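You operate a simulated robot arm through the tools that you are given. There is no shell and no other tool. Be economical: measure what you need, move in short steps, check, and stop when the job is done.

You run a simulated robot arm. Do the job below in one go: nothing can be reset, and whatever is moved stays where it is left.

Task
Take the square yellow cover and put it on the teal panel. Put the valve motor labelled "R-52" from the top of the fixings bench on the shelf under the jig and the valve motor marked "R-41" on the lower shelf of the boarded wall. Press the zero button three times. Fetch the board patch that says "F-54" from the patch rack and set it on the low site board shelf. Fetch the grey cube and set it on the top of the white sill board. Press the number two key two times. Put two of the white gauge blocks from the top of the sample bench on the shelf under the pipe bench. Put the box marked "Primer" from the top of the sample bench on the white panel and the box labelled "Sealer" on the floor bay cell by the aisle. Do these in any order. Set down upright: valve motor, white gauge block, box.
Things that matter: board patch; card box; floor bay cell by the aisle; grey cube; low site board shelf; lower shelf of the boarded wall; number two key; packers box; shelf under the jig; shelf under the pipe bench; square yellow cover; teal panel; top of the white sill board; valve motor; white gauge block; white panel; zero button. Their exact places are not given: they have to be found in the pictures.

It is judged by the outcome, as a careful person would: the job done as asked, and still so three seconds after it is handed in. It fails if anything else is knocked over, pushed out of place, dropped, spilled or broken. A push-on lid holds only when it is set on centred and level and pressed home; a screw cap is set on level and turned clockwise until tight.

Robot
A 6-joint arm with a two-finger parallel gripper on a trunk, on a base that drives. Base frame: it is fixed to the floor where the robot stands at the start and does not move with it; the origin is under the middle of the robot, x ahead of it, y to its left, z up. Units: mm, degrees, N and s.
With the tool pointing down near the work surface it reaches from about 100 to 560 mm from the robot's upright axis, wherever it stands. Its first joint turns from -166.0 to 166.0 degrees. Places, roughly: board patch [1500, 750, 750]; card box, packers box [750, 2500, 750]; floor bay cell by the aisle (31x21 cm) [3400, 3740, 360]; grey cube (3x3x3 cm) [400, 1400, 800]; low site board shelf (115x24 cm) [-220, -1900, 400]; lower shelf of the boarded wall (20x111 cm) [1400, 400, 300]; number two key [500, 1600, 800]; shelf under the jig [800, 100, 400]; shelf under the pipe bench [-1400, 5300, 300]; square yellow cover [500, 0, 750]; teal panel (22x16x2 cm) [-1100, -1200, 300]; top of the white sill board [-1200, 700, 900]; valve motor [500, 500, 750]; white gauge block [500, 2250, 750]; white panel (22x16x2 cm) [700, 2500, 800]; zero button [500, 600, 800]. Payload 4.1 kg.
The tool frame sits at the grasp point between the pads (the TCP): z along the fingers, y along the line on which they close. The tips reach 23 mm beyond it. The gripper opens to 94 mm. The fingers are 38 mm wide and 10 mm thick; the gripper's body (54 by 96 mm) begins 39 mm behind the TCP.
Orientation is told as [roll, pitch, yaw] about the base's x, y, z axes, in that order, counted from this pose: with the fingers straight down and closing along the base's y, the tool's x points along the base's -x, its y along +y and its z along -z.

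Tools
- The arm moves only by the tool send_rows. Its argument "rows" is a list of rows, each a list of 3 entries, a list of its own where there are three numbers: the turn, a rotation vector about the tool's x, y, z in degrees, then the shift along the tool's x, y, z in mm, then the opening, from 0 (shut) to 1 (fully open). In form: [[[rx, ry, rz], [x, y, z], grip], ...]. A call has 1 to 20 rows; each row shifts and turns the commanded pose from where the row before left it, along the tool's axes as they then stand. Rows are played at 5 a second. More than 50 mm and 8.6 degrees between two rows, or a gripper value outside its range, and nothing of the call is played. A pose out of reach is approached as far as the arm can. The call stops where the force on the tool passes 40 N (or 10 N more than at its start, if that is more) or the arm is blocked; 0.2 s more then pass. The fingers move at their own pace (about 45 mm/s each) and stop on an object; they squeeze with about 37 N. The grip force told is the motor's: it shows also when the fingers shut on nothing. Time passes only in rows, and 0.2 s behind the last, so rows that do not move let the fingers close. It gives the time, the measured TCP pose, the force on the tool (base axes), the opening and the grip force at its end, in the units of the frame above (readings bear some noise), with the torque about the TCP (base axes, N m) and any sound that the robot's microphone picked up, and new pictures: "show" is both (left out), scene, wrist or none.
- Cameras (640 x 400 px; columns grow to the right, rows downward): "scene" is now at [15.8, 208.5, 1414.8]; the picture's right is [0.45, -0.89, 0.00], its down [-0.58, -0.29, -0.76] and it looks along [0.68, 0.34, -0.65] (base axes); focal length 248 px, centre (320, 200). "wrist" rides on the gripper at [86, 16, -74] in the tool frame; the picture's right is [-0.18, 0.98, 0.00], its down [-0.58, -0.11, -0.81] and it looks along [-0.79, -0.15, 0.59] (tool axes); focal length 243 px, centre (320, 200).
- slide_trunk(by): slides the trunk up (or, below 0, down) by that many mm; the arm and the scene camera ride with it, the base frame stays. It gives what a move gives, with no picture.
- base_move(legs): drives the robot by 1 to 6 legs, each [ahead, turn to the left] in mm and degrees, along the robot's own axes; the way and the turn of a leg run together, so that a leg with both is an arc; at most 1500 mm and 180 degrees a leg. The arm and the cameras ride along, it lands a little off, and it stops where it bumps. It gives what a move gives, and a new picture of the scene camera.
- turn_head(pan, tilt): turns the head with the scene camera to pan (to the left, within 155 degrees either way) and tilt (down, from -29 to 69), counted from straight ahead of the robot. It gives what a move gives, and a new picture of the scene camera.
- pixel_to_xyz(camera, pixels): for up to 12 pixels [column, row] of the newest picture of that camera ("zoom" is the newest enlarged one), the place [x, y, z] in the base frame of the surface seen there, good to about 2 mm. The clock stands still meanwhile.
- zoom(camera, box): a new picture of the part [left, top, right, bottom] of that camera's present view, enlarged. The clock stands still meanwhile.
- sign_off(): hands the job in; it is judged then, once.

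Keep the steps short. Do not move on a guess: measure, check each grasp and each placing, and mend mistakes. In all there are 350 turns and 360 pictures (those below and enlarged ones count). Leave the gripper open and the arm clear of the work at the hand-in unless told otherwise, and finish with a single line.

The tools are called as a command line: name --argument value ..., lists and objects as JSON in quotes. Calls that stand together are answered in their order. send_rows: Moves the arm, as the interface text tells. Its arguments: {"type":"object","properties":{"rows":{"type":"array","items":{"type":"array"}},"show":{"type":"string","enum":["both","scene","wrist","none"]}},"required":["rows"]} The other tools are called the same way: slide_trunk (by) slides the trunk up or down; base_move (legs) drives the base; turn_head (pan, tilt) turns the head that bears the scene camera; pixel_to_xyz (camera, pixels) gives the place of the surface under pixels of a picture; zoom (camera, box) takes an enlarged picture of a part of a camera's view; sign_off () hands the job in.

At the start:

```text
clock: 0.0
position: [397.0, 199.9, 1118.5]
tool_rot: [0.0, -0.1, 0.0]
force: [0.1, 0.1, -0.5]
moment: [0.0, -0.02, -0.03]
grip_width: 94.0
grip_force: 0.1
trunk travel left (down, up): [-375.0, 215.0]
robot x, y, heading: [1.7, 2.8, -0.1]
head pan, tilt: [26.7, 40.5]
```

scene: 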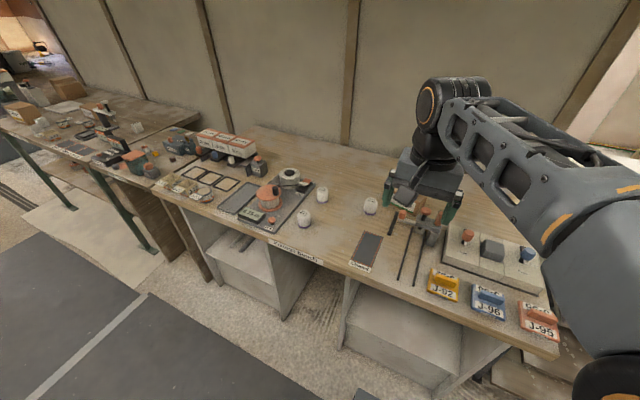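
wrist: 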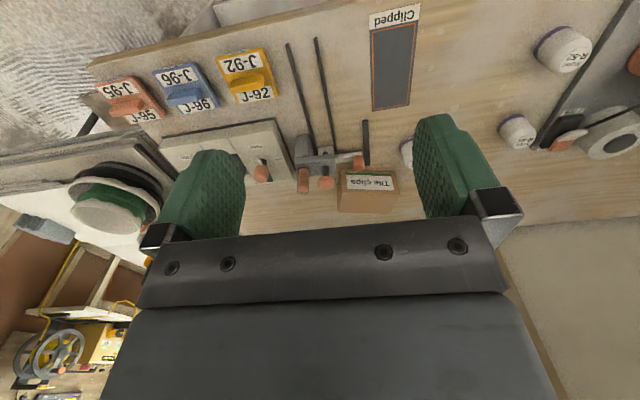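

I see a long bench ahead with valve motors, covers and keys. First I enlarge parts of the view to identify them.

zoom --camera "scene" --box '[140, 110, 400, 270]'

zoom --camera "scene" --box '[320, 190, 580, 360]'

zoom --camera "scene" --box '[0, 70, 200, 195]'

```text
2.46 times, centred on (270, 190) of scene
```

zoom: 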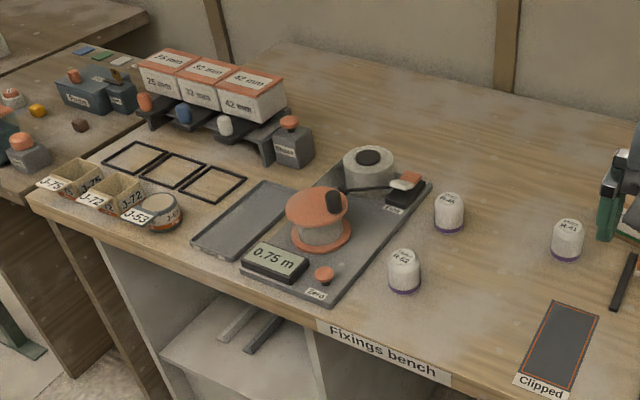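

```text
2.35 times, centred on (450, 275) of scene
```

zoom: 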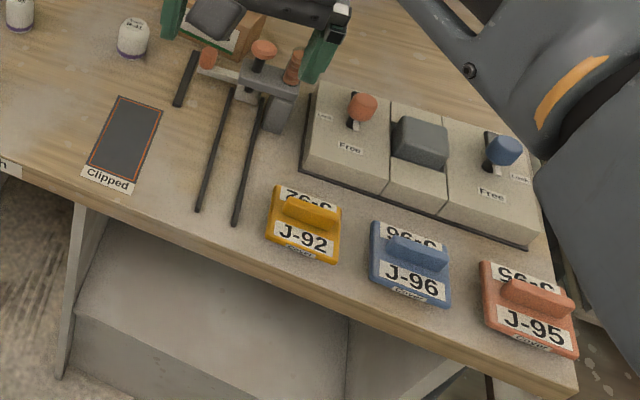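

```text
3.20 times, centred on (100, 132) of scene
```

zoom: 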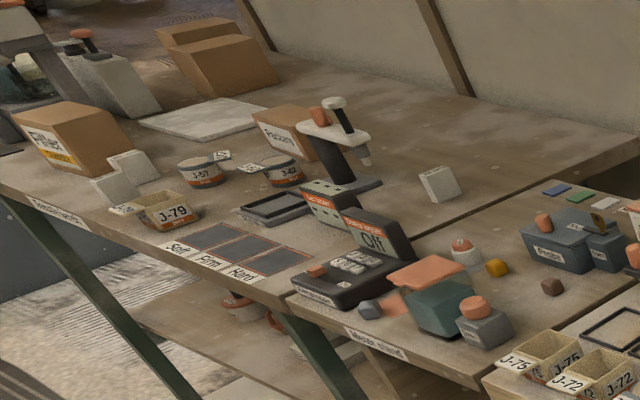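

Three valve motors seen near (270-370, 190-215); the zero button at about (271,221). I measure them.

pixel_to_xyz --camera "scene" --pixels '[[305, 211], [322, 189], [371, 200], [271, 221], [444, 281], [487, 299], [490, 330], [345, 250], [250, 270], [400, 330], [275, 187]]'

zoom --camera "scene" --box '[290, 175, 386, 235]'

turn_head --pan -20 --tilt 35

turn_head --pan -80 --tilt 30

turn_head --pan -140 --tilt 30

turn_head --pan 150 --tilt 30

turn_head --pan 90 --tilt 25

```text
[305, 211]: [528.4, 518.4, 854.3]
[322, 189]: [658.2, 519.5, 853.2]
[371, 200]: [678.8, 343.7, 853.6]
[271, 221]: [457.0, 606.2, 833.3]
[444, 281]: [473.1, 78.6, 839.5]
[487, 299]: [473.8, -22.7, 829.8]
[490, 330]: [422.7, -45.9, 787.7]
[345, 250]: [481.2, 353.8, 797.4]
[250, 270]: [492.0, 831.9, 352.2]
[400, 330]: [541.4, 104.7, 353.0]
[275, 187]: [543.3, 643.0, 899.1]
```

```text
6.67 times, centred on (338, 205) of scene
```

zoom: 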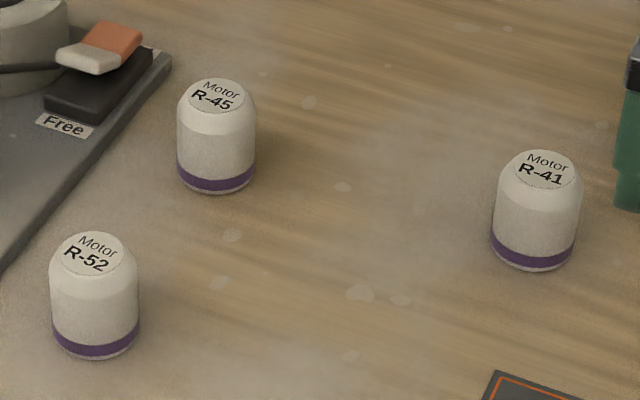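

```text
clock: 1.1
position: [398.5, 201.2, 1119.2]
tool_rot: [0.1, 0.0, -0.1]
force: [0.4, 0.2, 0.2]
moment: [-0.01, 0.04, 0.03]
grip_width: 94.1
grip_force: 0.1
trunk travel left (down, up): [-375.0, 215.0]
robot x, y, heading: [-0.5, 2.6, -0.2]
head pan, tilt: [-20.0, 35.0]
```

scene: 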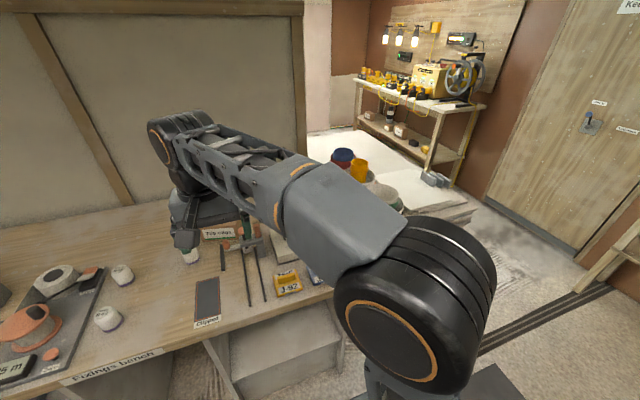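

```text
clock: 2.4
position: [396.8, 201.5, 1119.1]
tool_rot: [0.0, 0.1, 0.0]
force: [0.0, 0.6, 0.5]
moment: [0.04, 0.02, 0.03]
grip_width: 94.2
grip_force: 0.1
trunk travel left (down, up): [-375.0, 215.0]
robot x, y, heading: [2.8, -0.7, 0.1]
head pan, tilt: [-80.0, 30.0]
```

scene: 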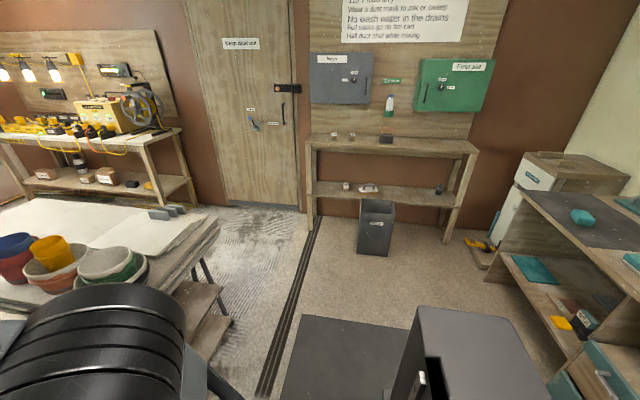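

```text
clock: 3.7
position: [396.3, 200.6, 1119.0]
tool_rot: [0.0, 0.0, 0.0]
force: [0.6, 0.0, 0.1]
moment: [-0.01, -0.02, 0.05]
grip_width: 93.9
grip_force: 0.1
trunk travel left (down, up): [-375.0, 215.0]
robot x, y, heading: [0.0, 2.3, -0.1]
head pan, tilt: [-140.0, 30.0]
```

scene: 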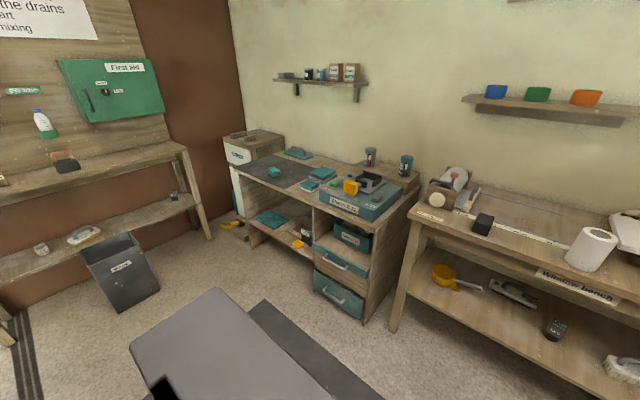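

```text
clock: 7.7
position: [397.8, 201.4, 1118.6]
tool_rot: [0.1, 0.0, 0.0]
force: [-0.6, -0.6, 1.1]
moment: [-0.01, -0.01, 0.0]
grip_width: 94.1
grip_force: 0.1
trunk travel left (down, up): [-375.0, 215.0]
robot x, y, heading: [0.6, 2.6, 0.3]
head pan, tilt: [150.0, 30.0]
```

scene: 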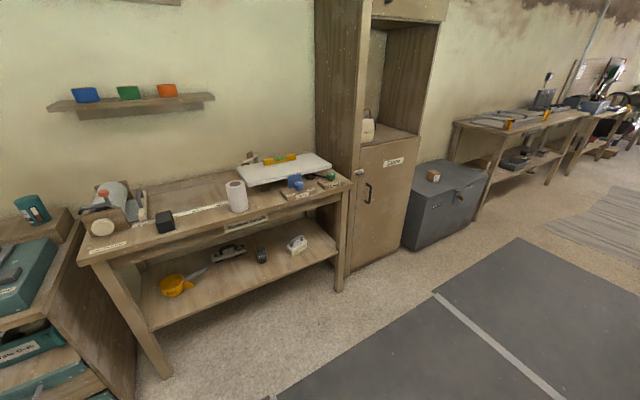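

```text
clock: 9.0
position: [398.3, 201.4, 1119.8]
tool_rot: [0.0, 0.0, -0.2]
force: [0.2, 0.1, 0.6]
moment: [-0.01, 0.0, 0.04]
grip_width: 94.4
grip_force: 0.2
trunk travel left (down, up): [-375.0, 215.0]
robot x, y, heading: [-1.1, 0.7, -0.2]
head pan, tilt: [90.0, 25.0]
```

scene: 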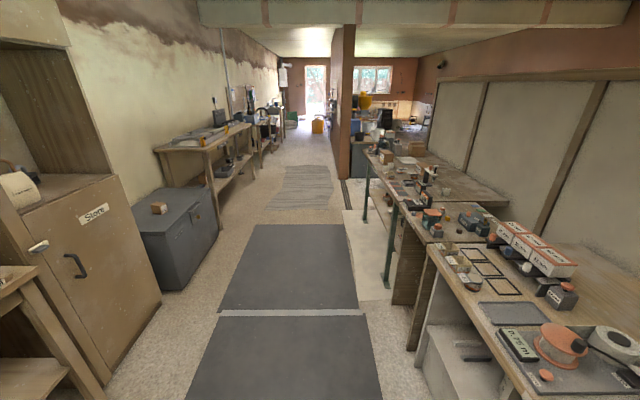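

Room overview obtained. I look again at angle -45 and measure key places in that direction.

turn_head --pan -35 --tilt 15

pixel_to_xyz --camera "scene" --pixels '[[20, 150], [60, 330], [500, 200], [320, 200], [250, 200], [200, 200], [550, 330], [400, 170], [480, 120], [320, 300], [420, 250], [600, 250]]'

```text
clock: 11.1
position: [397.5, 201.0, 1118.6]
tool_rot: [0.1, 0.0, -0.1]
force: [-1.0, -1.4, -0.3]
moment: [-0.02, 0.03, 0.01]
grip_width: 94.2
grip_force: 0.0
trunk travel left (down, up): [-375.0, 215.0]
robot x, y, heading: [0.5, 0.5, -0.0]
head pan, tilt: [-35.0, 15.0]
```

scene: 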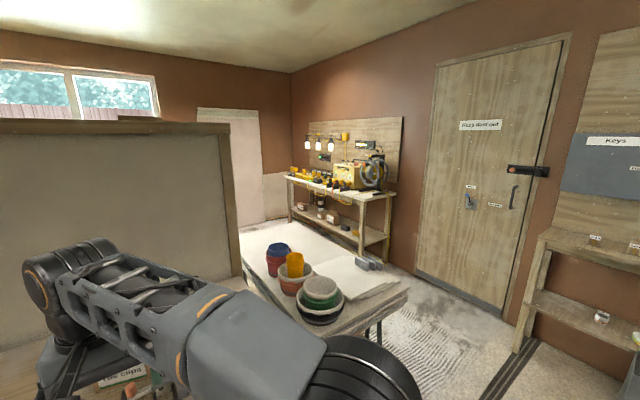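

```text
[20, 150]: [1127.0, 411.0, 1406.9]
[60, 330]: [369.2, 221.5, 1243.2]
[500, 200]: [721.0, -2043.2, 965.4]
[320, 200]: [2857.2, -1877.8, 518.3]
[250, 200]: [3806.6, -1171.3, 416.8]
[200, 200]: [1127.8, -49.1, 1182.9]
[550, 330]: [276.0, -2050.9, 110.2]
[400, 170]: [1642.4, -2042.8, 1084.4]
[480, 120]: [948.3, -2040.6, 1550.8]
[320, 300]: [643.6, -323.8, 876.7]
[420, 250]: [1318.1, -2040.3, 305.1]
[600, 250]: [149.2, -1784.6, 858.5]
```

I look straight down in front to see the base clearance to the bench.

turn_head --pan 15 --tilt 69

pixel_to_xyz --camera "scene" --pixels '[[100, 100], [100, 150], [100, 200], [100, 250], [100, 300], [200, 350], [300, 350], [400, 350], [300, 250], [200, 200], [500, 350], [150, 380]]'

```text
clock: 12.3
position: [396.5, 201.1, 1119.1]
tool_rot: [0.1, 0.0, 0.0]
force: [0.6, 0.5, 0.1]
moment: [0.0, 0.04, 0.02]
grip_width: 94.0
grip_force: 0.1
trunk travel left (down, up): [-375.0, 215.0]
robot x, y, heading: [2.5, 3.0, -0.0]
head pan, tilt: [15.0, 68.8]
```

scene: 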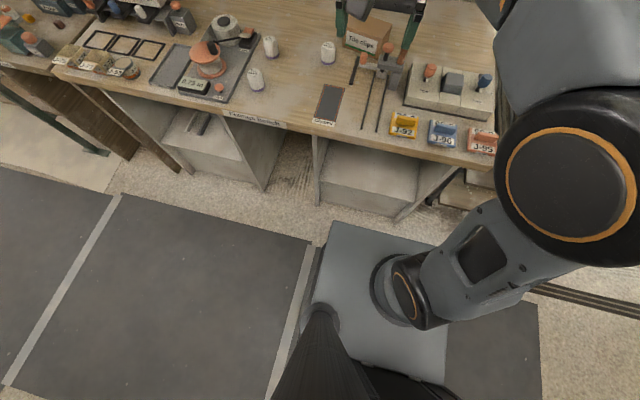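

```text
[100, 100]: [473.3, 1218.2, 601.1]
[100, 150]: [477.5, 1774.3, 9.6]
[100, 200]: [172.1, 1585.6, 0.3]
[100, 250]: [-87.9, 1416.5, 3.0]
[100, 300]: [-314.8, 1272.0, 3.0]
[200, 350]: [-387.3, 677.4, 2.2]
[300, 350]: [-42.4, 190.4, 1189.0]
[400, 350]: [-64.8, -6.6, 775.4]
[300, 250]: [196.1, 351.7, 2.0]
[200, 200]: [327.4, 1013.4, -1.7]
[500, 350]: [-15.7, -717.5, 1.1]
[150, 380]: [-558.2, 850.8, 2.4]
```

pixel_to_xyz --camera "scene" --pixels '[[338, 228], [420, 247], [325, 290], [440, 375], [262, 188], [400, 216], [318, 200], [250, 127], [385, 152], [360, 300]]'

```text
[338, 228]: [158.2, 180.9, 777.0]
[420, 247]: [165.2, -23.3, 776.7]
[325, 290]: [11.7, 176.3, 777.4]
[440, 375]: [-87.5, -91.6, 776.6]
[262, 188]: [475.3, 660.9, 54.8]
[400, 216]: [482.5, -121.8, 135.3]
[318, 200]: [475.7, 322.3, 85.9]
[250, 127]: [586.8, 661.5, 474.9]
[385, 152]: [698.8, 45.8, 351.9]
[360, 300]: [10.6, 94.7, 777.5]
```

Base is clear of the bench (front faces x≈475, tabletop ≈410). I drive ahead 120, turn left 90, then ahead 480 along the aisle.

base_move --legs '[[120, 0], [0, 90], [500, 0]]'

turn_head --pan -80 --tilt 50

```text
clock: 19.9
position: [-110.0, 886.2, 1120.3]
tool_rot: [0.0, 0.0, 92.1]
force: [-0.7, 0.2, 0.0]
moment: [0.02, 0.02, 0.01]
grip_width: 94.0
grip_force: 0.1
trunk travel left (down, up): [-375.0, 215.0]
robot x, y, heading: [101.2, 493.8, 92.1]
head pan, tilt: [15.0, 68.8]
```

scene: 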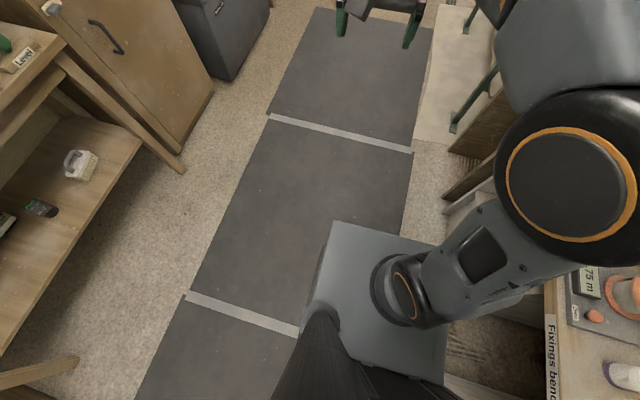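

```text
clock: 21.7
position: [-109.8, 886.7, 1119.1]
tool_rot: [0.1, 0.0, 92.1]
force: [-0.3, 0.0, 1.0]
moment: [0.04, -0.04, -0.02]
grip_width: 93.9
grip_force: 0.0
trunk travel left (down, up): [-375.0, 215.0]
robot x, y, heading: [102.3, 497.4, 92.1]
head pan, tilt: [-80.0, 50.0]
```

scene: 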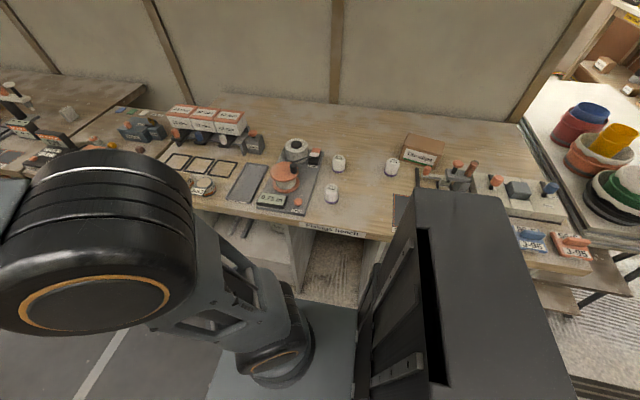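

Robot now at (102,497), heading 92°. I swing the arm clockwise over the bench at its present height (1119).

send_rows --rows '[[[0, 0, 6.3], [-19.3, -44.7, 0], 0], [[0, 0, 6.3], [-19.3, -44.7, 0], 0], [[0, 0, 6.3], [-19.3, -44.7, 0], 0], [[0, 0, 6.3], [-19.3, -44.7, 0], 0], [[0, 0, 6.3], [-19.3, -44.7, 0], 0], [[0, 0, 6.3], [-19.3, -44.7, 0], 0], [[0, 0, 6.3], [-19.3, -44.7, 0], 0], [[0, 0, 6.3], [-19.3, -44.7, 0], 0], [[0, 0, 6.3], [-19.3, -44.7, 0], 0], [[0, 0, 6.3], [-19.3, -44.7, 0], 0], [[0, 0, 6.3], [-19.3, -44.7, 0], 0], [[0, 0, 6.3], [-19.3, -44.7, 0], 0], [[0, 0, 6.3], [-19.3, -44.7, 0], 0], [[0, 0, 6.3], [-19.3, -44.7, 0], 0]]'

```text
clock: 24.7
position: [488.6, 722.7, 1119.4]
tool_rot: [0.0, 0.2, 3.8]
force: [-0.3, 0.8, 1.1]
moment: [0.01, 0.0, 0.0]
grip_width: 0.1
grip_force: 36.9
trunk travel left (down, up): [-375.0, 215.0]
robot x, y, heading: [105.2, 497.0, 92.0]
head pan, tilt: [-80.0, 50.0]
```

scene: 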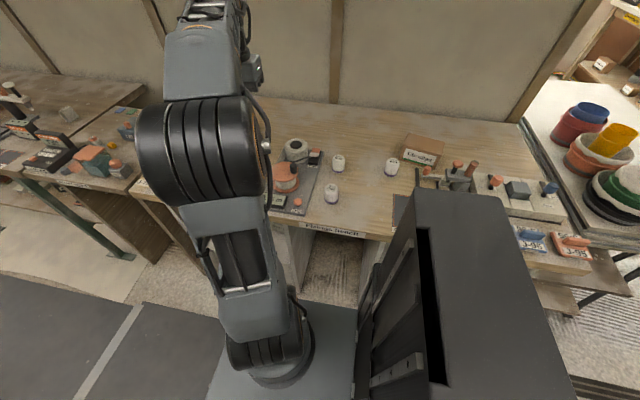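
wrist: 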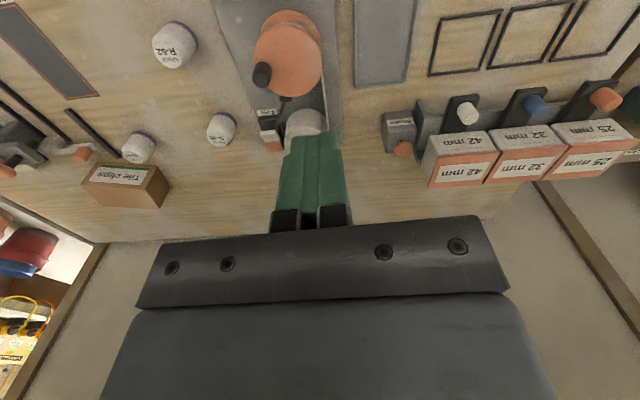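

The arc works as computed. Now I look closely at the zero button around (298,203).

zoom --camera "scene" --box '[260, 180, 350, 236]'

pixel_to_xyz --camera "scene" --pixels '[[298, 200], [298, 203], [300, 211], [275, 201], [331, 187], [331, 193], [392, 161], [338, 157]]'

```text
7.11 times, centred on (305, 208) of scene
```

zoom: 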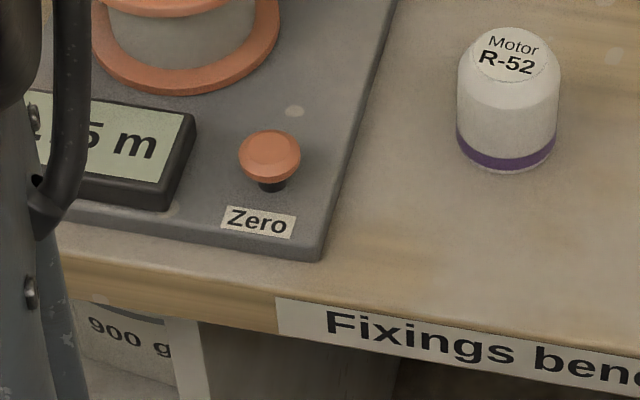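

```text
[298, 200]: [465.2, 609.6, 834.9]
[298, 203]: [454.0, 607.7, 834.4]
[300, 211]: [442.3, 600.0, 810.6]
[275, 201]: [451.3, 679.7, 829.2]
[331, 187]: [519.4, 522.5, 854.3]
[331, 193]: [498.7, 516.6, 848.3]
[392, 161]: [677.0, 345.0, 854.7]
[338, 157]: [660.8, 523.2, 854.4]
```

Button top about (460,609,835). I move above it with shut fingers, tips stopping ~15 mm above.

send_rows --rows '[[[0, 0, 0], [14, -37.2, 0], 0], [[0, 0, 0], [13.5, -37.2, 0], 0], [[0, 0, 3.8], [13, -37.3, 0], 0], [[0, 0, 0], [0, 0, 49], 0], [[0, 0, 0], [0, 0, 49], 0], [[0, 0, 0], [0, 0, 49], 0], [[0, 0, 0], [0, 0, 49], 0], [[0, 0, 0], [0, 0, 48], 0]]'

zoom --camera "scene" --box '[240, 150, 368, 230]'

```text
clock: 26.5
position: [449.0, 608.7, 874.5]
tool_rot: [0.0, -0.1, 0.2]
force: [-0.6, 0.2, -0.5]
moment: [0.0, 0.0, 0.01]
grip_width: 0.2
grip_force: 36.7
trunk travel left (down, up): [-375.0, 215.0]
robot x, y, heading: [104.9, 497.2, 92.0]
head pan, tilt: [-80.0, 50.0]
```

scene: 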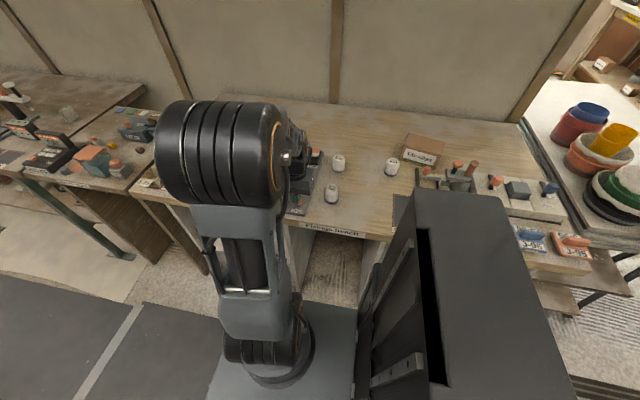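
wrist: 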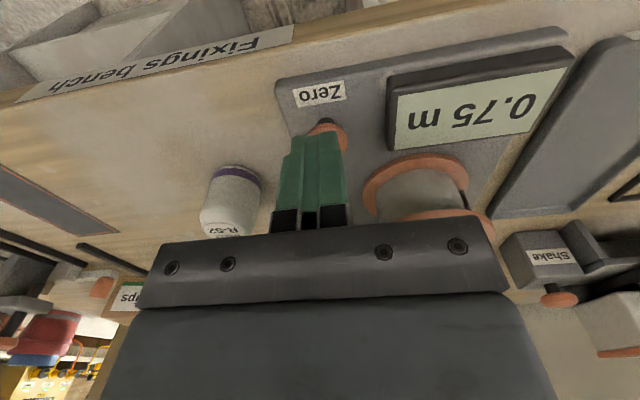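

```text
5.00 times, centred on (304, 190) of scene
```

zoom: 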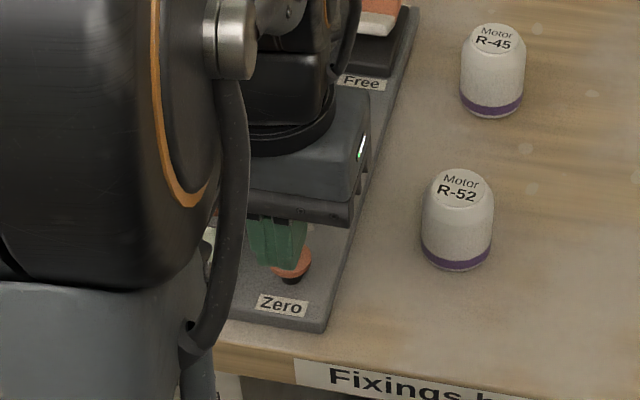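

Tips stand above the button (~17 mm). I step down gently to feel contact.

send_rows --rows '[[[0, 0, 0], [-4, 0, 0], 0], [[0, 0, 0], [0, 0, 10], 0], [[0, 0, 0], [0, 0, 4], 0], [[0, 0, 0], [0, 0, 3], 0], [[0, 0, 0], [0, 0, 2], 0], [[0, 0, 0], [0, 0, 2], 0], [[0, 0, 0], [0, 0, 0], 0]]' --show "wrist"

```text
clock: 28.1
position: [455.1, 607.5, 853.2]
tool_rot: [0.0, 0.1, 0.1]
force: [-1.0, 0.1, 2.9]
moment: [0.0, -0.01, 0.01]
grip_width: 0.0
grip_force: 37.4
trunk travel left (down, up): [-375.0, 215.0]
robot x, y, heading: [104.8, 496.6, 91.8]
head pan, tilt: [-80.0, 50.0]
heard: click
```

wrist: 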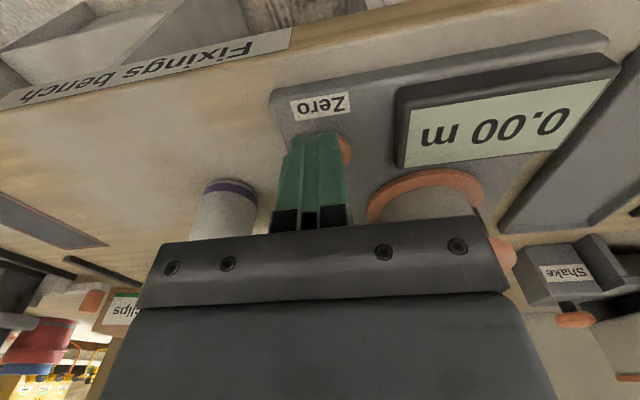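

One click; display went to 0.00. Second press: up 12, then down 12.

send_rows --rows '[[[0, 0, 0], [0, 0, -8], 0], [[0, 0, 0], [0, 0, -8], 0], [[0, 0, 0], [0, 0, 0], 0], [[0, 0, 0], [0, 0, 8], 0], [[0, 0, 0], [0, 0, 4], 0], [[0, 0, 0], [0, 0, 2], 0], [[0, 0, 0], [0, 0, 2], 0], [[0, 0, 0], [0, 0, 0], 0]]' --show "none"

send_rows --rows '[[[0, 0, 0], [0, 0, -8], 0], [[0, 0, 0], [0, 0, -8], 0], [[0, 0, 0], [0, 0, 0], 0], [[0, 0, 0], [0, 0, 8], 0], [[0, 0, 0], [0, 0, 4], 0], [[0, 0, 0], [0, 0, 2], 0], [[0, 0, 0], [0, 0, 2], 0], [[0, 0, 0], [0, 0, 0], 0]]' --show "none"

```text
clock: 29.9
position: [456.3, 607.6, 854.1]
tool_rot: [0.0, 0.0, 0.0]
force: [-0.8, -0.1, 2.6]
moment: [0.02, 0.03, 0.0]
grip_width: 0.2
grip_force: 37.0
trunk travel left (down, up): [-375.0, 215.0]
robot x, y, heading: [105.8, 501.2, 92.2]
head pan, tilt: [-80.0, 50.0]
heard: click
```

```text
clock: 31.7
position: [456.0, 607.2, 854.3]
tool_rot: [0.0, -0.2, 0.2]
force: [1.2, 1.8, 3.4]
moment: [-0.01, -0.07, 0.0]
grip_width: 0.0
grip_force: 36.8
trunk travel left (down, up): [-375.0, 215.0]
robot x, y, heading: [103.0, 497.8, 92.0]
head pan, tilt: [-80.0, 50.0]
heard: click
```

Three clicks counted. Now I lift and turn the tool half round (so the wrist camera sits on the far/upper side for tilted grasps), opening the gripper.

send_rows --rows '[[[0, 0, 0], [0, 0, -45], 0], [[0, 0, 0], [0, 0, -45], 0], [[0, 0, 0], [0, 0, -45], 0.5], [[0, 0, 0], [20, 30, -35], 0.9], [[0, 0, 8.5], [0, 0, 0], 0.9], [[0, 0, 8.5], [0, 0, 0], 0.9], [[0, 0, 8.5], [0, 0, 0], 0.9], [[0, 0, 8.5], [0, 0, 0], 0.9], [[0, 0, 8.5], [0, 0, 0], 0.9], [[0, 0, 8.5], [0, 0, 0], 0.9], [[0, 0, 8.5], [0, 0, 0], 0.9], [[0, 0, 8.5], [0, 0, 0], 0.9], [[0, 0, 8.5], [0, 0, 0], 0.9], [[0, 0, 8.5], [0, 0, 0], 0.9], [[0, 0, 8.5], [0, 0, 0], 0.9], [[0, 0, 8.5], [0, 0, 0], 0.9], [[0, 0, 8.5], [0, 0, 0], 0.9]]' --show "none"

send_rows --rows '[[[0, 0, 8.5], [0, 0, 0], 0.9], [[0, 0, 8.5], [0, 0, 0], 0.9], [[0, 0, 8.5], [0, 0, 0], 0.9], [[0, 0, 8.5], [0, 0, 0], 0.9], [[0, 0, 8.5], [0, 0, 0], 0.9], [[0, 0, 8.5], [0, 0, 0], 0.9], [[0, 0, 8.5], [0, 0, 0], 0.9], [[0, 0, 8.5], [0, 0, 0], 0.9]]'

```text
refused: row 4 steps farther than a row can; nothing moved
```

```text
clock: 33.5
position: [455.1, 607.8, 854.0]
tool_rot: [0.1, 0.0, -68.1]
force: [0.4, 0.3, -0.1]
moment: [-0.02, 0.0, -0.01]
grip_width: 84.5
grip_force: 0.1
trunk travel left (down, up): [-375.0, 215.0]
robot x, y, heading: [105.1, 496.1, 92.3]
head pan, tilt: [-80.0, 50.0]
```

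scene: 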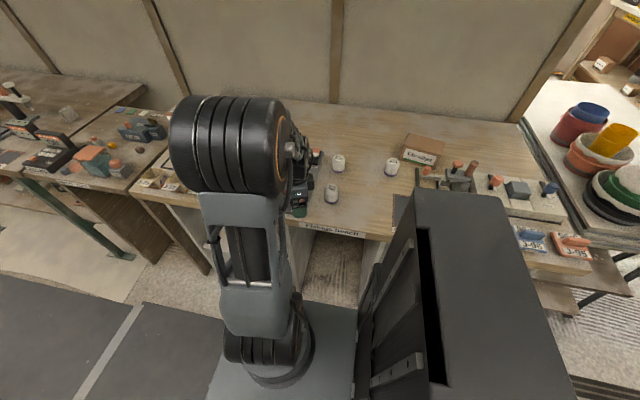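
wrist: 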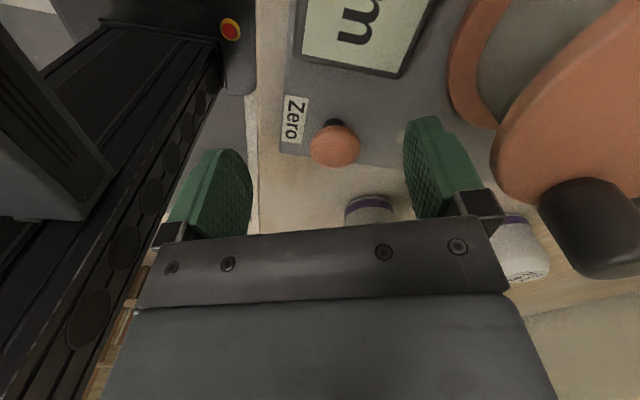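

The first call was refused and the second ran at low height; forces are near zero and nothing appears touched. I lift straight up, then check.

send_rows --rows '[[[0, 0, 0], [0, 0, -45], 0.9], [[0, 0, 0], [0, 0, -45], 0.9], [[0, 0, 0], [0, 0, -45], 0.9], [[0, 0, 8.5], [0, 0, 0], 0.9], [[0, 0, 8.5], [0, 0, 0], 0.9], [[0, 0, 8.5], [0, 0, 0], 0.9], [[0, 0, 8.5], [0, 0, 0], 0.9], [[0, 0, 8.5], [0, 0, 0], 0.9], [[0, 0, 8.5], [0, 0, 0], 0.9], [[0, 0, 8.5], [0, 0, 0], 0.9], [[0, 0, 8.5], [0, 0, 0], 0.9], [[0, 0, 8.5], [0, 0, 0], 0.9], [[0, 0, 8.5], [0, 0, 0], 0.9], [[0, 0, 8.5], [0, 0, 0], 0.9], [[0, 0, 8.5], [0, 0, 0], 0.9], [[0, 0, 8.5], [0, 0, 0], 0.9]]'

```text
clock: 36.9
position: [455.8, 531.3, 985.4]
tool_rot: [-0.9, 0.1, -177.5]
force: [-0.2, 0.5, 0.2]
moment: [-0.01, 0.01, 0.01]
grip_width: 84.7
grip_force: 0.1
out of reach, approached as far as the arm can: row 15, 16
trunk travel left (down, up): [-375.0, 215.0]
robot x, y, heading: [104.2, 498.6, 92.0]
head pan, tilt: [-80.0, 50.0]
```

scene: 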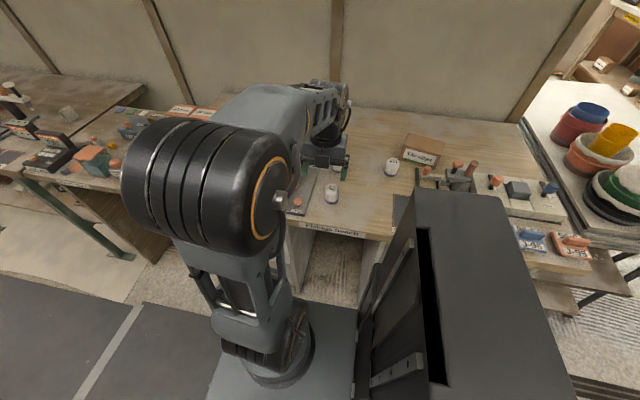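
wrist: 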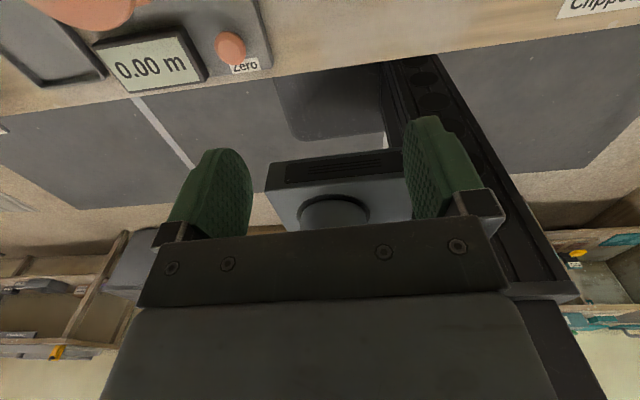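

The wrist hits its turn limit near 180°, so I'll use the normal orientation with a 30° forward tilt instead. I turn back to yaw 0.

send_rows --rows '[[[0, 0, -8.5], [0, 0, 0], 0.9], [[0, 0, -8.5], [0, 0, 0], 0.9], [[0, 0, -8.5], [0, 0, 0], 0.9], [[0, 0, -8.5], [0, 0, 0], 0.9], [[0, 0, -8.5], [0, 0, 0], 0.9], [[0, 0, -8.5], [0, 0, 0], 0.9], [[0, 0, -8.5], [0, 0, 0], 0.9], [[0, 0, -8.5], [0, 0, 0], 0.9], [[0, 0, -8.5], [0, 0, 0], 0.9], [[0, 0, -8.5], [0, 0, 0], 0.9], [[0, 0, -8.5], [0, 0, 0], 0.9], [[0, 0, -8.5], [0, 0, 0], 0.9], [[0, 0, -8.5], [0, 0, 0], 0.9], [[0, 0, -8.5], [0, 0, 0], 0.9], [[0, 0, -8.5], [0, 0, 0], 0.9], [[0, 0, -8.5], [0, 0, 0], 0.9], [[0, 0, -8.5], [0, 0, 0], 0.9], [[0, 0, -8.5], [0, 0, 0], 0.9], [[0, 0, -8.5], [0, 0, 0], 0.9], [[0, 0, -8.5], [0, 0, 0], 0.9]]'

pixel_to_xyz --camera "scene" --pixels '[[326, 190], [331, 190], [336, 190], [331, 184], [331, 200], [345, 232], [331, 196]]'

```text
clock: 41.1
position: [455.8, 531.9, 985.1]
tool_rot: [0.0, 0.0, -8.2]
force: [0.5, 0.2, 0.4]
moment: [0.0, -0.03, 0.0]
grip_width: 84.7
grip_force: 0.0
trunk travel left (down, up): [-375.0, 215.0]
robot x, y, heading: [99.0, 493.9, 92.2]
head pan, tilt: [-80.0, 50.0]
```

scene: 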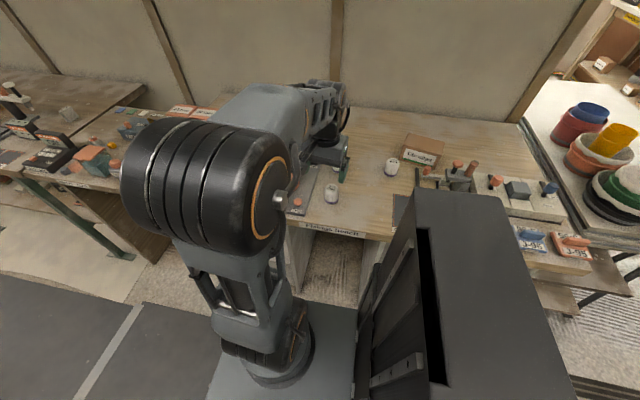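
wrist: 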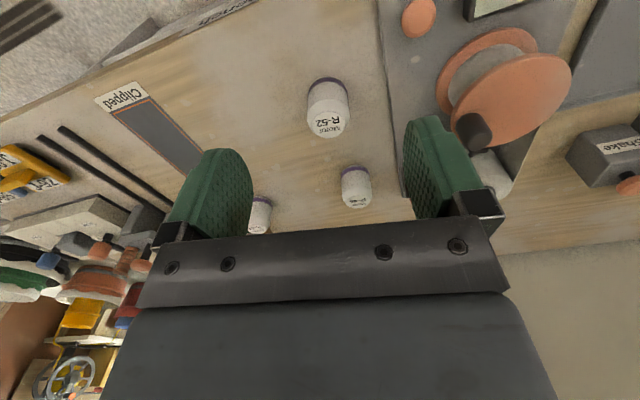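

```text
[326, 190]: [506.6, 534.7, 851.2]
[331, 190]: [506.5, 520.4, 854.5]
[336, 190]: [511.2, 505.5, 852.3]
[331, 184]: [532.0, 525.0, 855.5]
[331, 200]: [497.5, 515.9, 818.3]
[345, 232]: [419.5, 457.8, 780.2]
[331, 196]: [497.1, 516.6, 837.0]
```

Arm is at yaw -8, above R-52. I measure plate edge and motor in wrist view to set the gripper opening.

pixel_to_xyz --camera "wrist" --pixels '[[308, 100], [348, 100], [328, 88], [328, 128], [378, 60], [385, 120], [395, 160], [330, 84], [313, 125], [343, 125]]'

```text
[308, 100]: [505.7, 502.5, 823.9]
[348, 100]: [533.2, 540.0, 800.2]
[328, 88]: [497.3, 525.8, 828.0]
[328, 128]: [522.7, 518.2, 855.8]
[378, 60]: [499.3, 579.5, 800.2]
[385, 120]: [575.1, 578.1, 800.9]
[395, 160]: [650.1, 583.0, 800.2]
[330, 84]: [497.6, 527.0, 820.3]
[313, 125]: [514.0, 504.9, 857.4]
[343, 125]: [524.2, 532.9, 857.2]
```

Bench top z≈800, motor centre (521,520), plate edge y≈580. I straighten yaw, tilt 30° forward, and go to the pre-grasp.

send_rows --rows '[[[0, 0, -8.2], [0, 0, 0], 0.75], [[0, -7.5, 0], [0, 0, 0], 0.75], [[0, -7.5, 0], [0, 0, 0], 0.75], [[0, -7.5, 0], [0, 0, 0], 0.75], [[0, -7.5, 0], [0, 0, 0], 0.75], [[0, 0, 0], [10, -6, 22.5], 0.75], [[0, 0, 0], [10, -6, 22.5], 0.75], [[0, 0, 0], [0, 0, 0], 0.75]]'

```text
clock: 42.9
position: [460.2, 519.8, 936.7]
tool_rot: [0.0, -29.9, -0.2]
force: [-0.3, -0.1, 0.3]
moment: [0.0, -0.01, -0.03]
grip_width: 70.6
grip_force: 0.1
trunk travel left (down, up): [-375.0, 215.0]
robot x, y, heading: [108.6, 498.0, 92.0]
head pan, tilt: [-80.0, 50.0]
```

scene: 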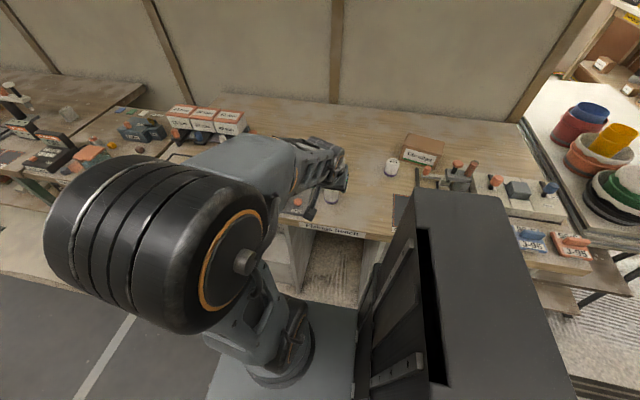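
wrist: 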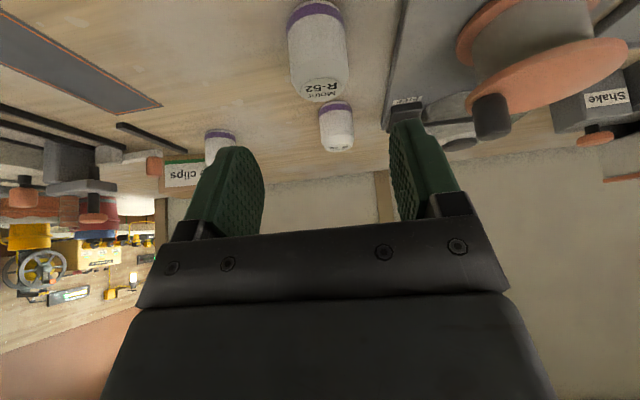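

Aligned; I advance 120 mm along the tool and close on R-52.

send_rows --rows '[[[0, 0, 0], [0, 0, 40], 0.75], [[0, 0, 0], [0, 0, 40], 0.75], [[0, 0, 0], [0, 0, 39], 0.75], [[0, 0, 0], [0, 0, 0], 0.75], [[0, 0, 0], [0, 0, 0], 0], [[0, 0, 0], [0, 0, 0], 0], [[0, 0, 0], [0, 0, 0], 0], [[0, 0, 0], [0, 0, 0], 0]]'

```text
clock: 44.7
position: [520.4, 519.0, 832.4]
tool_rot: [0.1, -30.0, -0.3]
force: [-0.1, -0.5, 0.0]
moment: [-0.02, -0.02, 0.03]
grip_width: 42.6
grip_force: 37.2
trunk travel left (down, up): [-375.0, 215.0]
robot x, y, heading: [105.1, 498.9, 91.7]
head pan, tilt: [-80.0, 50.0]
```

scene: 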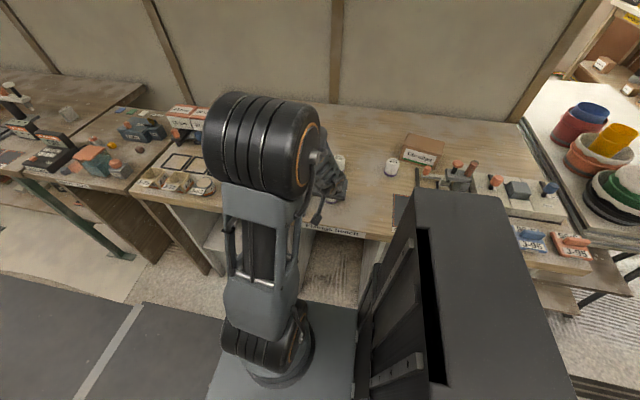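
wrist: 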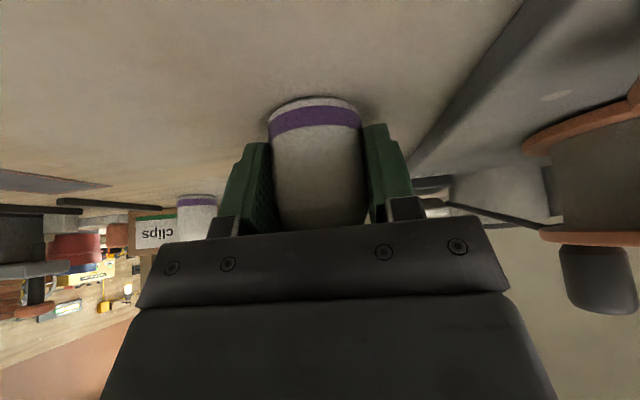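

Held (42.6 mm wide, bottom 32.4 below TCP). I lift, retract toward the robot, then back the base up ~400.

send_rows --rows '[[[0, 0, 0], [-20, 0, -34.6], 0], [[0, 0, 0], [-20, 0, -34.6], 0], [[0, 0, 0], [-20, 0, -34.6], 0], [[0, 0, 0], [39, 0, -22.5], 0], [[0, 0, 0], [39, 0, -22.5], 0], [[0, 0, 0], [39, 0, -22.5], 0], [[0, 0, 0], [39, 0, -22.5], 0]]' --show "none"

```text
clock: 46.3
position: [359.7, 514.6, 977.5]
tool_rot: [0.0, -29.8, -0.2]
force: [-0.2, 0.5, -0.4]
moment: [0.01, 0.01, -0.04]
grip_width: 42.7
grip_force: 37.0
out of reach, approached as far as the arm can: row 7
trunk travel left (down, up): [-375.0, 215.0]
robot x, y, heading: [101.4, 497.8, 92.4]
head pan, tilt: [-80.0, 50.0]
```

base_move --legs '[[0, -2], [-400, 0]]'

turn_head --pan -100 --tilt 60

```text
clock: 49.1
position: [362.3, 104.7, 976.2]
tool_rot: [-0.1, -29.9, -1.8]
force: [0.8, -0.4, -1.4]
moment: [0.01, -0.01, 0.0]
grip_width: 43.0
grip_force: 37.1
trunk travel left (down, up): [-375.0, 215.0]
robot x, y, heading: [103.1, 94.1, 90.5]
head pan, tilt: [-80.0, 50.0]
```

scene: 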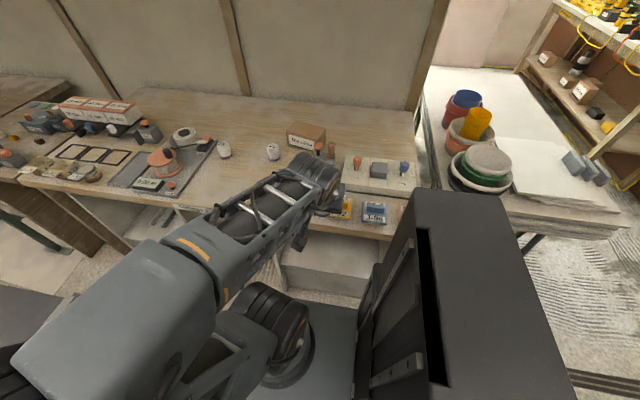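

```text
clock: 50.0
position: [363.9, 103.7, 976.7]
tool_rot: [0.0, -29.9, -1.7]
force: [0.1, 0.1, -1.0]
moment: [0.0, 0.01, 0.0]
grip_width: 42.8
grip_force: 36.7
trunk travel left (down, up): [-375.0, 215.0]
robot x, y, heading: [102.9, 94.0, 90.0]
head pan, tilt: [-100.0, 60.0]
```

scene: 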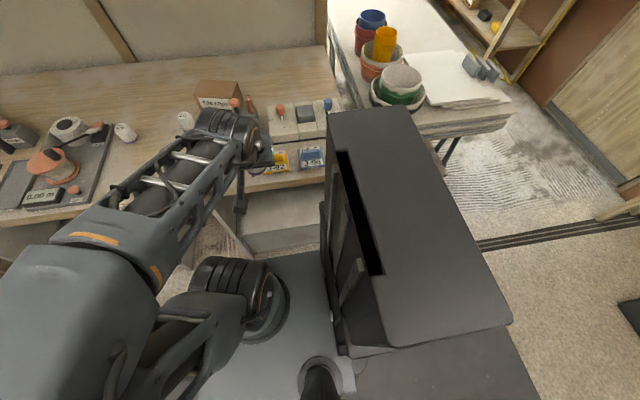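

I measure the shelf under the bench visible at (290,210).

pixel_to_xyz --camera "scene" --pixels '[[290, 195], [290, 210], [290, 225], [290, 232], [290, 240], [265, 220], [245, 243], [315, 220], [290, 183]]'

zoom --camera "scene" --box '[220, 130, 348, 260]'

```text
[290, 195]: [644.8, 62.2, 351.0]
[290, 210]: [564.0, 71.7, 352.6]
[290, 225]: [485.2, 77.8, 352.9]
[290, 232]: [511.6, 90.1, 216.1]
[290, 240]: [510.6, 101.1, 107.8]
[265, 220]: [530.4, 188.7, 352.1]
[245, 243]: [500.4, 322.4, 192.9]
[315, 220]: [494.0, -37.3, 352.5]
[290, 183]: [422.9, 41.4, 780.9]
```

```text
3.08 times, centred on (284, 195) of scene
```

zoom: 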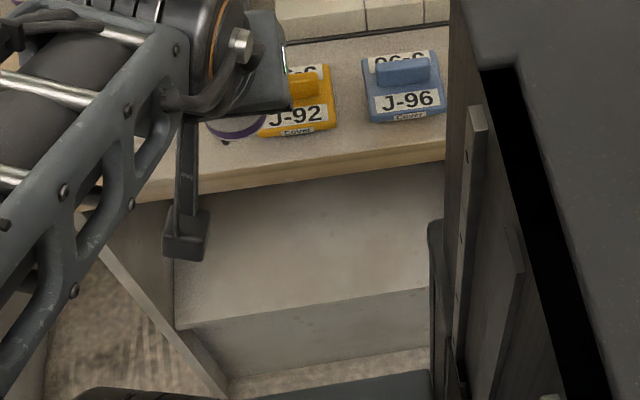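

Shelf z≈352, from x≈480 inward; bench edge x≈418. Gripper is at x≤391, so I lower the trunk by 375.

slide_trunk --by -375

```text
clock: 53.6
position: [363.9, 104.5, 602.6]
tool_rot: [0.0, -29.8, -1.7]
force: [0.2, -0.3, -0.3]
moment: [0.03, 0.01, -0.01]
grip_width: 42.6
grip_force: 36.8
trunk travel left (down, up): [0.0, 590.0]
robot x, y, heading: [103.3, 92.6, 90.4]
head pan, tilt: [-100.0, 60.0]
```

send_rows --rows '[[[0, 0, 0], [-7.7, 0, 39.7], 0], [[0, 0, 0], [-7.7, 0, 39.7], 0], [[0, 0, 0], [-7.7, 0, 39.7], 0], [[0, 0, 0], [-7.7, 0, 39.7], 0], [[0, 0, 0], [-9.2, 1, 34.2], 0], [[0, 0, 0], [-9.2, 1, 34.2], 0], [[0, 0, 0], [-9.2, 1, 34.2], 0], [[0, 0, 0], [0, 0, 0], 0]]'

```text
clock: 55.4
position: [545.7, 101.9, 404.9]
tool_rot: [0.0, -29.9, -1.8]
force: [0.0, 1.2, -1.3]
moment: [-0.01, 0.02, 0.01]
grip_width: 42.2
grip_force: 37.2
trunk travel left (down, up): [0.0, 590.0]
robot x, y, heading: [104.2, 91.5, 90.2]
head pan, tilt: [-100.0, 60.0]
```

scene: 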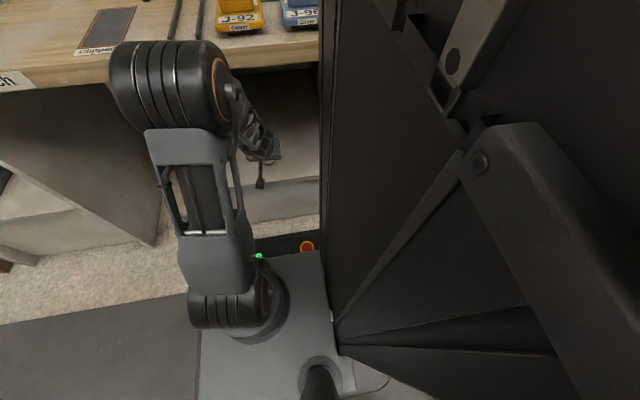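
wrist: 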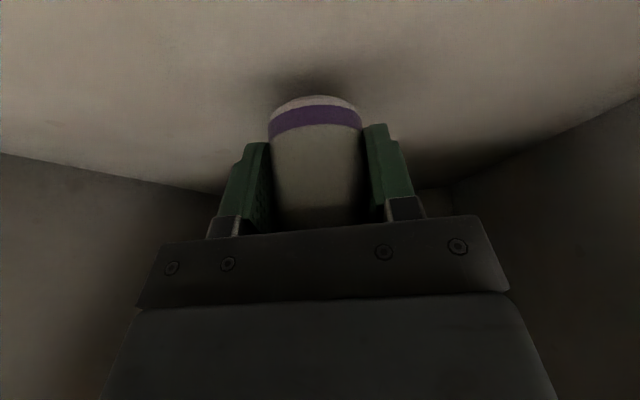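

Over the shelf, empty and clear. I lower in small steps until touch.

send_rows --rows '[[[0, 0, 0], [8, 0, 13.9], 0], [[0, 0, 0], [1, 0, 1.73], 0], [[0, 0, 0], [0.75, 0, 1.3], 0], [[0, 0, 0], [0, 0, 0], 0]]' --show "none"

```text
clock: 56.4
position: [544.5, 102.6, 387.1]
tool_rot: [0.0, -29.8, -1.8]
force: [0.1, -0.6, 4.7]
moment: [-0.01, -0.06, 0.03]
grip_width: 42.5
grip_force: 36.9
trunk travel left (down, up): [0.0, 590.0]
robot x, y, heading: [108.2, 91.6, 90.7]
head pan, tilt: [-100.0, 60.0]
```

Light contact (4.7 N). I open and back out along the tool axis.

send_rows --rows '[[[0, 0, 0], [0.2, 0, 0.4], 0], [[0, 0, 0], [0, 0, 0], 0.7], [[0, 0, 0], [0, 0, 0], 0.7], [[0, 0, 0], [0, 0, 0], 0.7], [[0, 0, 0], [0, 0, -30], 0.7], [[0, 0, 0], [0, 0, -40], 0.7], [[0, 0, 0], [0, 0, -40], 0.7]]' --show "wrist"

```text
clock: 58.0
position: [489.5, 105.2, 479.8]
tool_rot: [3.2, -30.1, -6.7]
force: [-1.2, -2.1, -1.7]
moment: [0.02, -0.06, 0.19]
grip_width: 65.7
grip_force: 0.1
trunk travel left (down, up): [0.0, 590.0]
robot x, y, heading: [106.2, 90.3, 90.4]
head pan, tilt: [-100.0, 60.0]
```

wrist: 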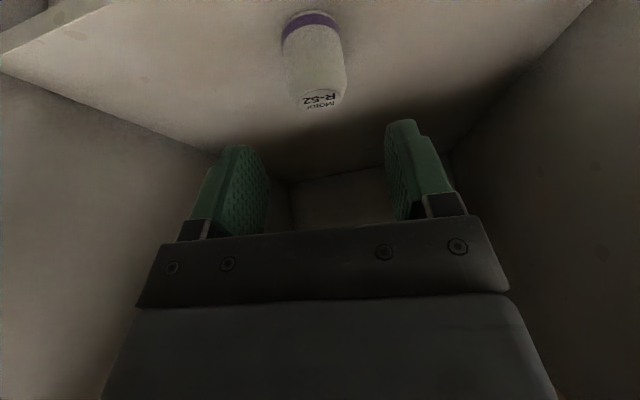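

R-52 stands upright. The tool rotation shows an odd deviation; I check with a still row.

send_rows --rows '[[[0, 0, 0], [0, 0, 0], 0.7]]' --show "scene"

```text
clock: 58.4
position: [489.1, 103.7, 479.3]
tool_rot: [0.1, -30.0, -1.7]
force: [-0.6, 0.2, -0.5]
moment: [0.02, 0.03, -0.03]
grip_width: 65.9
grip_force: 0.1
trunk travel left (down, up): [0.0, 590.0]
robot x, y, heading: [103.7, 96.2, 90.4]
head pan, tilt: [-100.0, 60.0]
```

scene: 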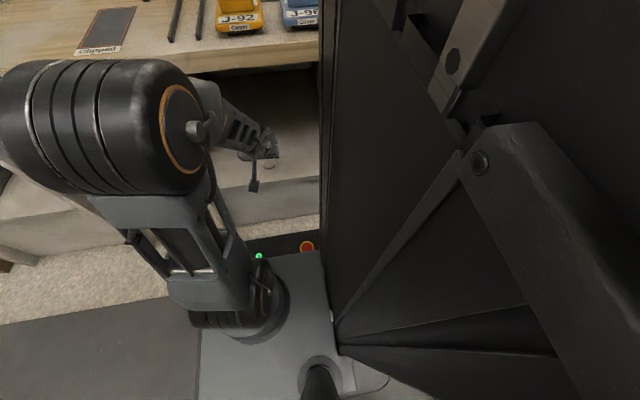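

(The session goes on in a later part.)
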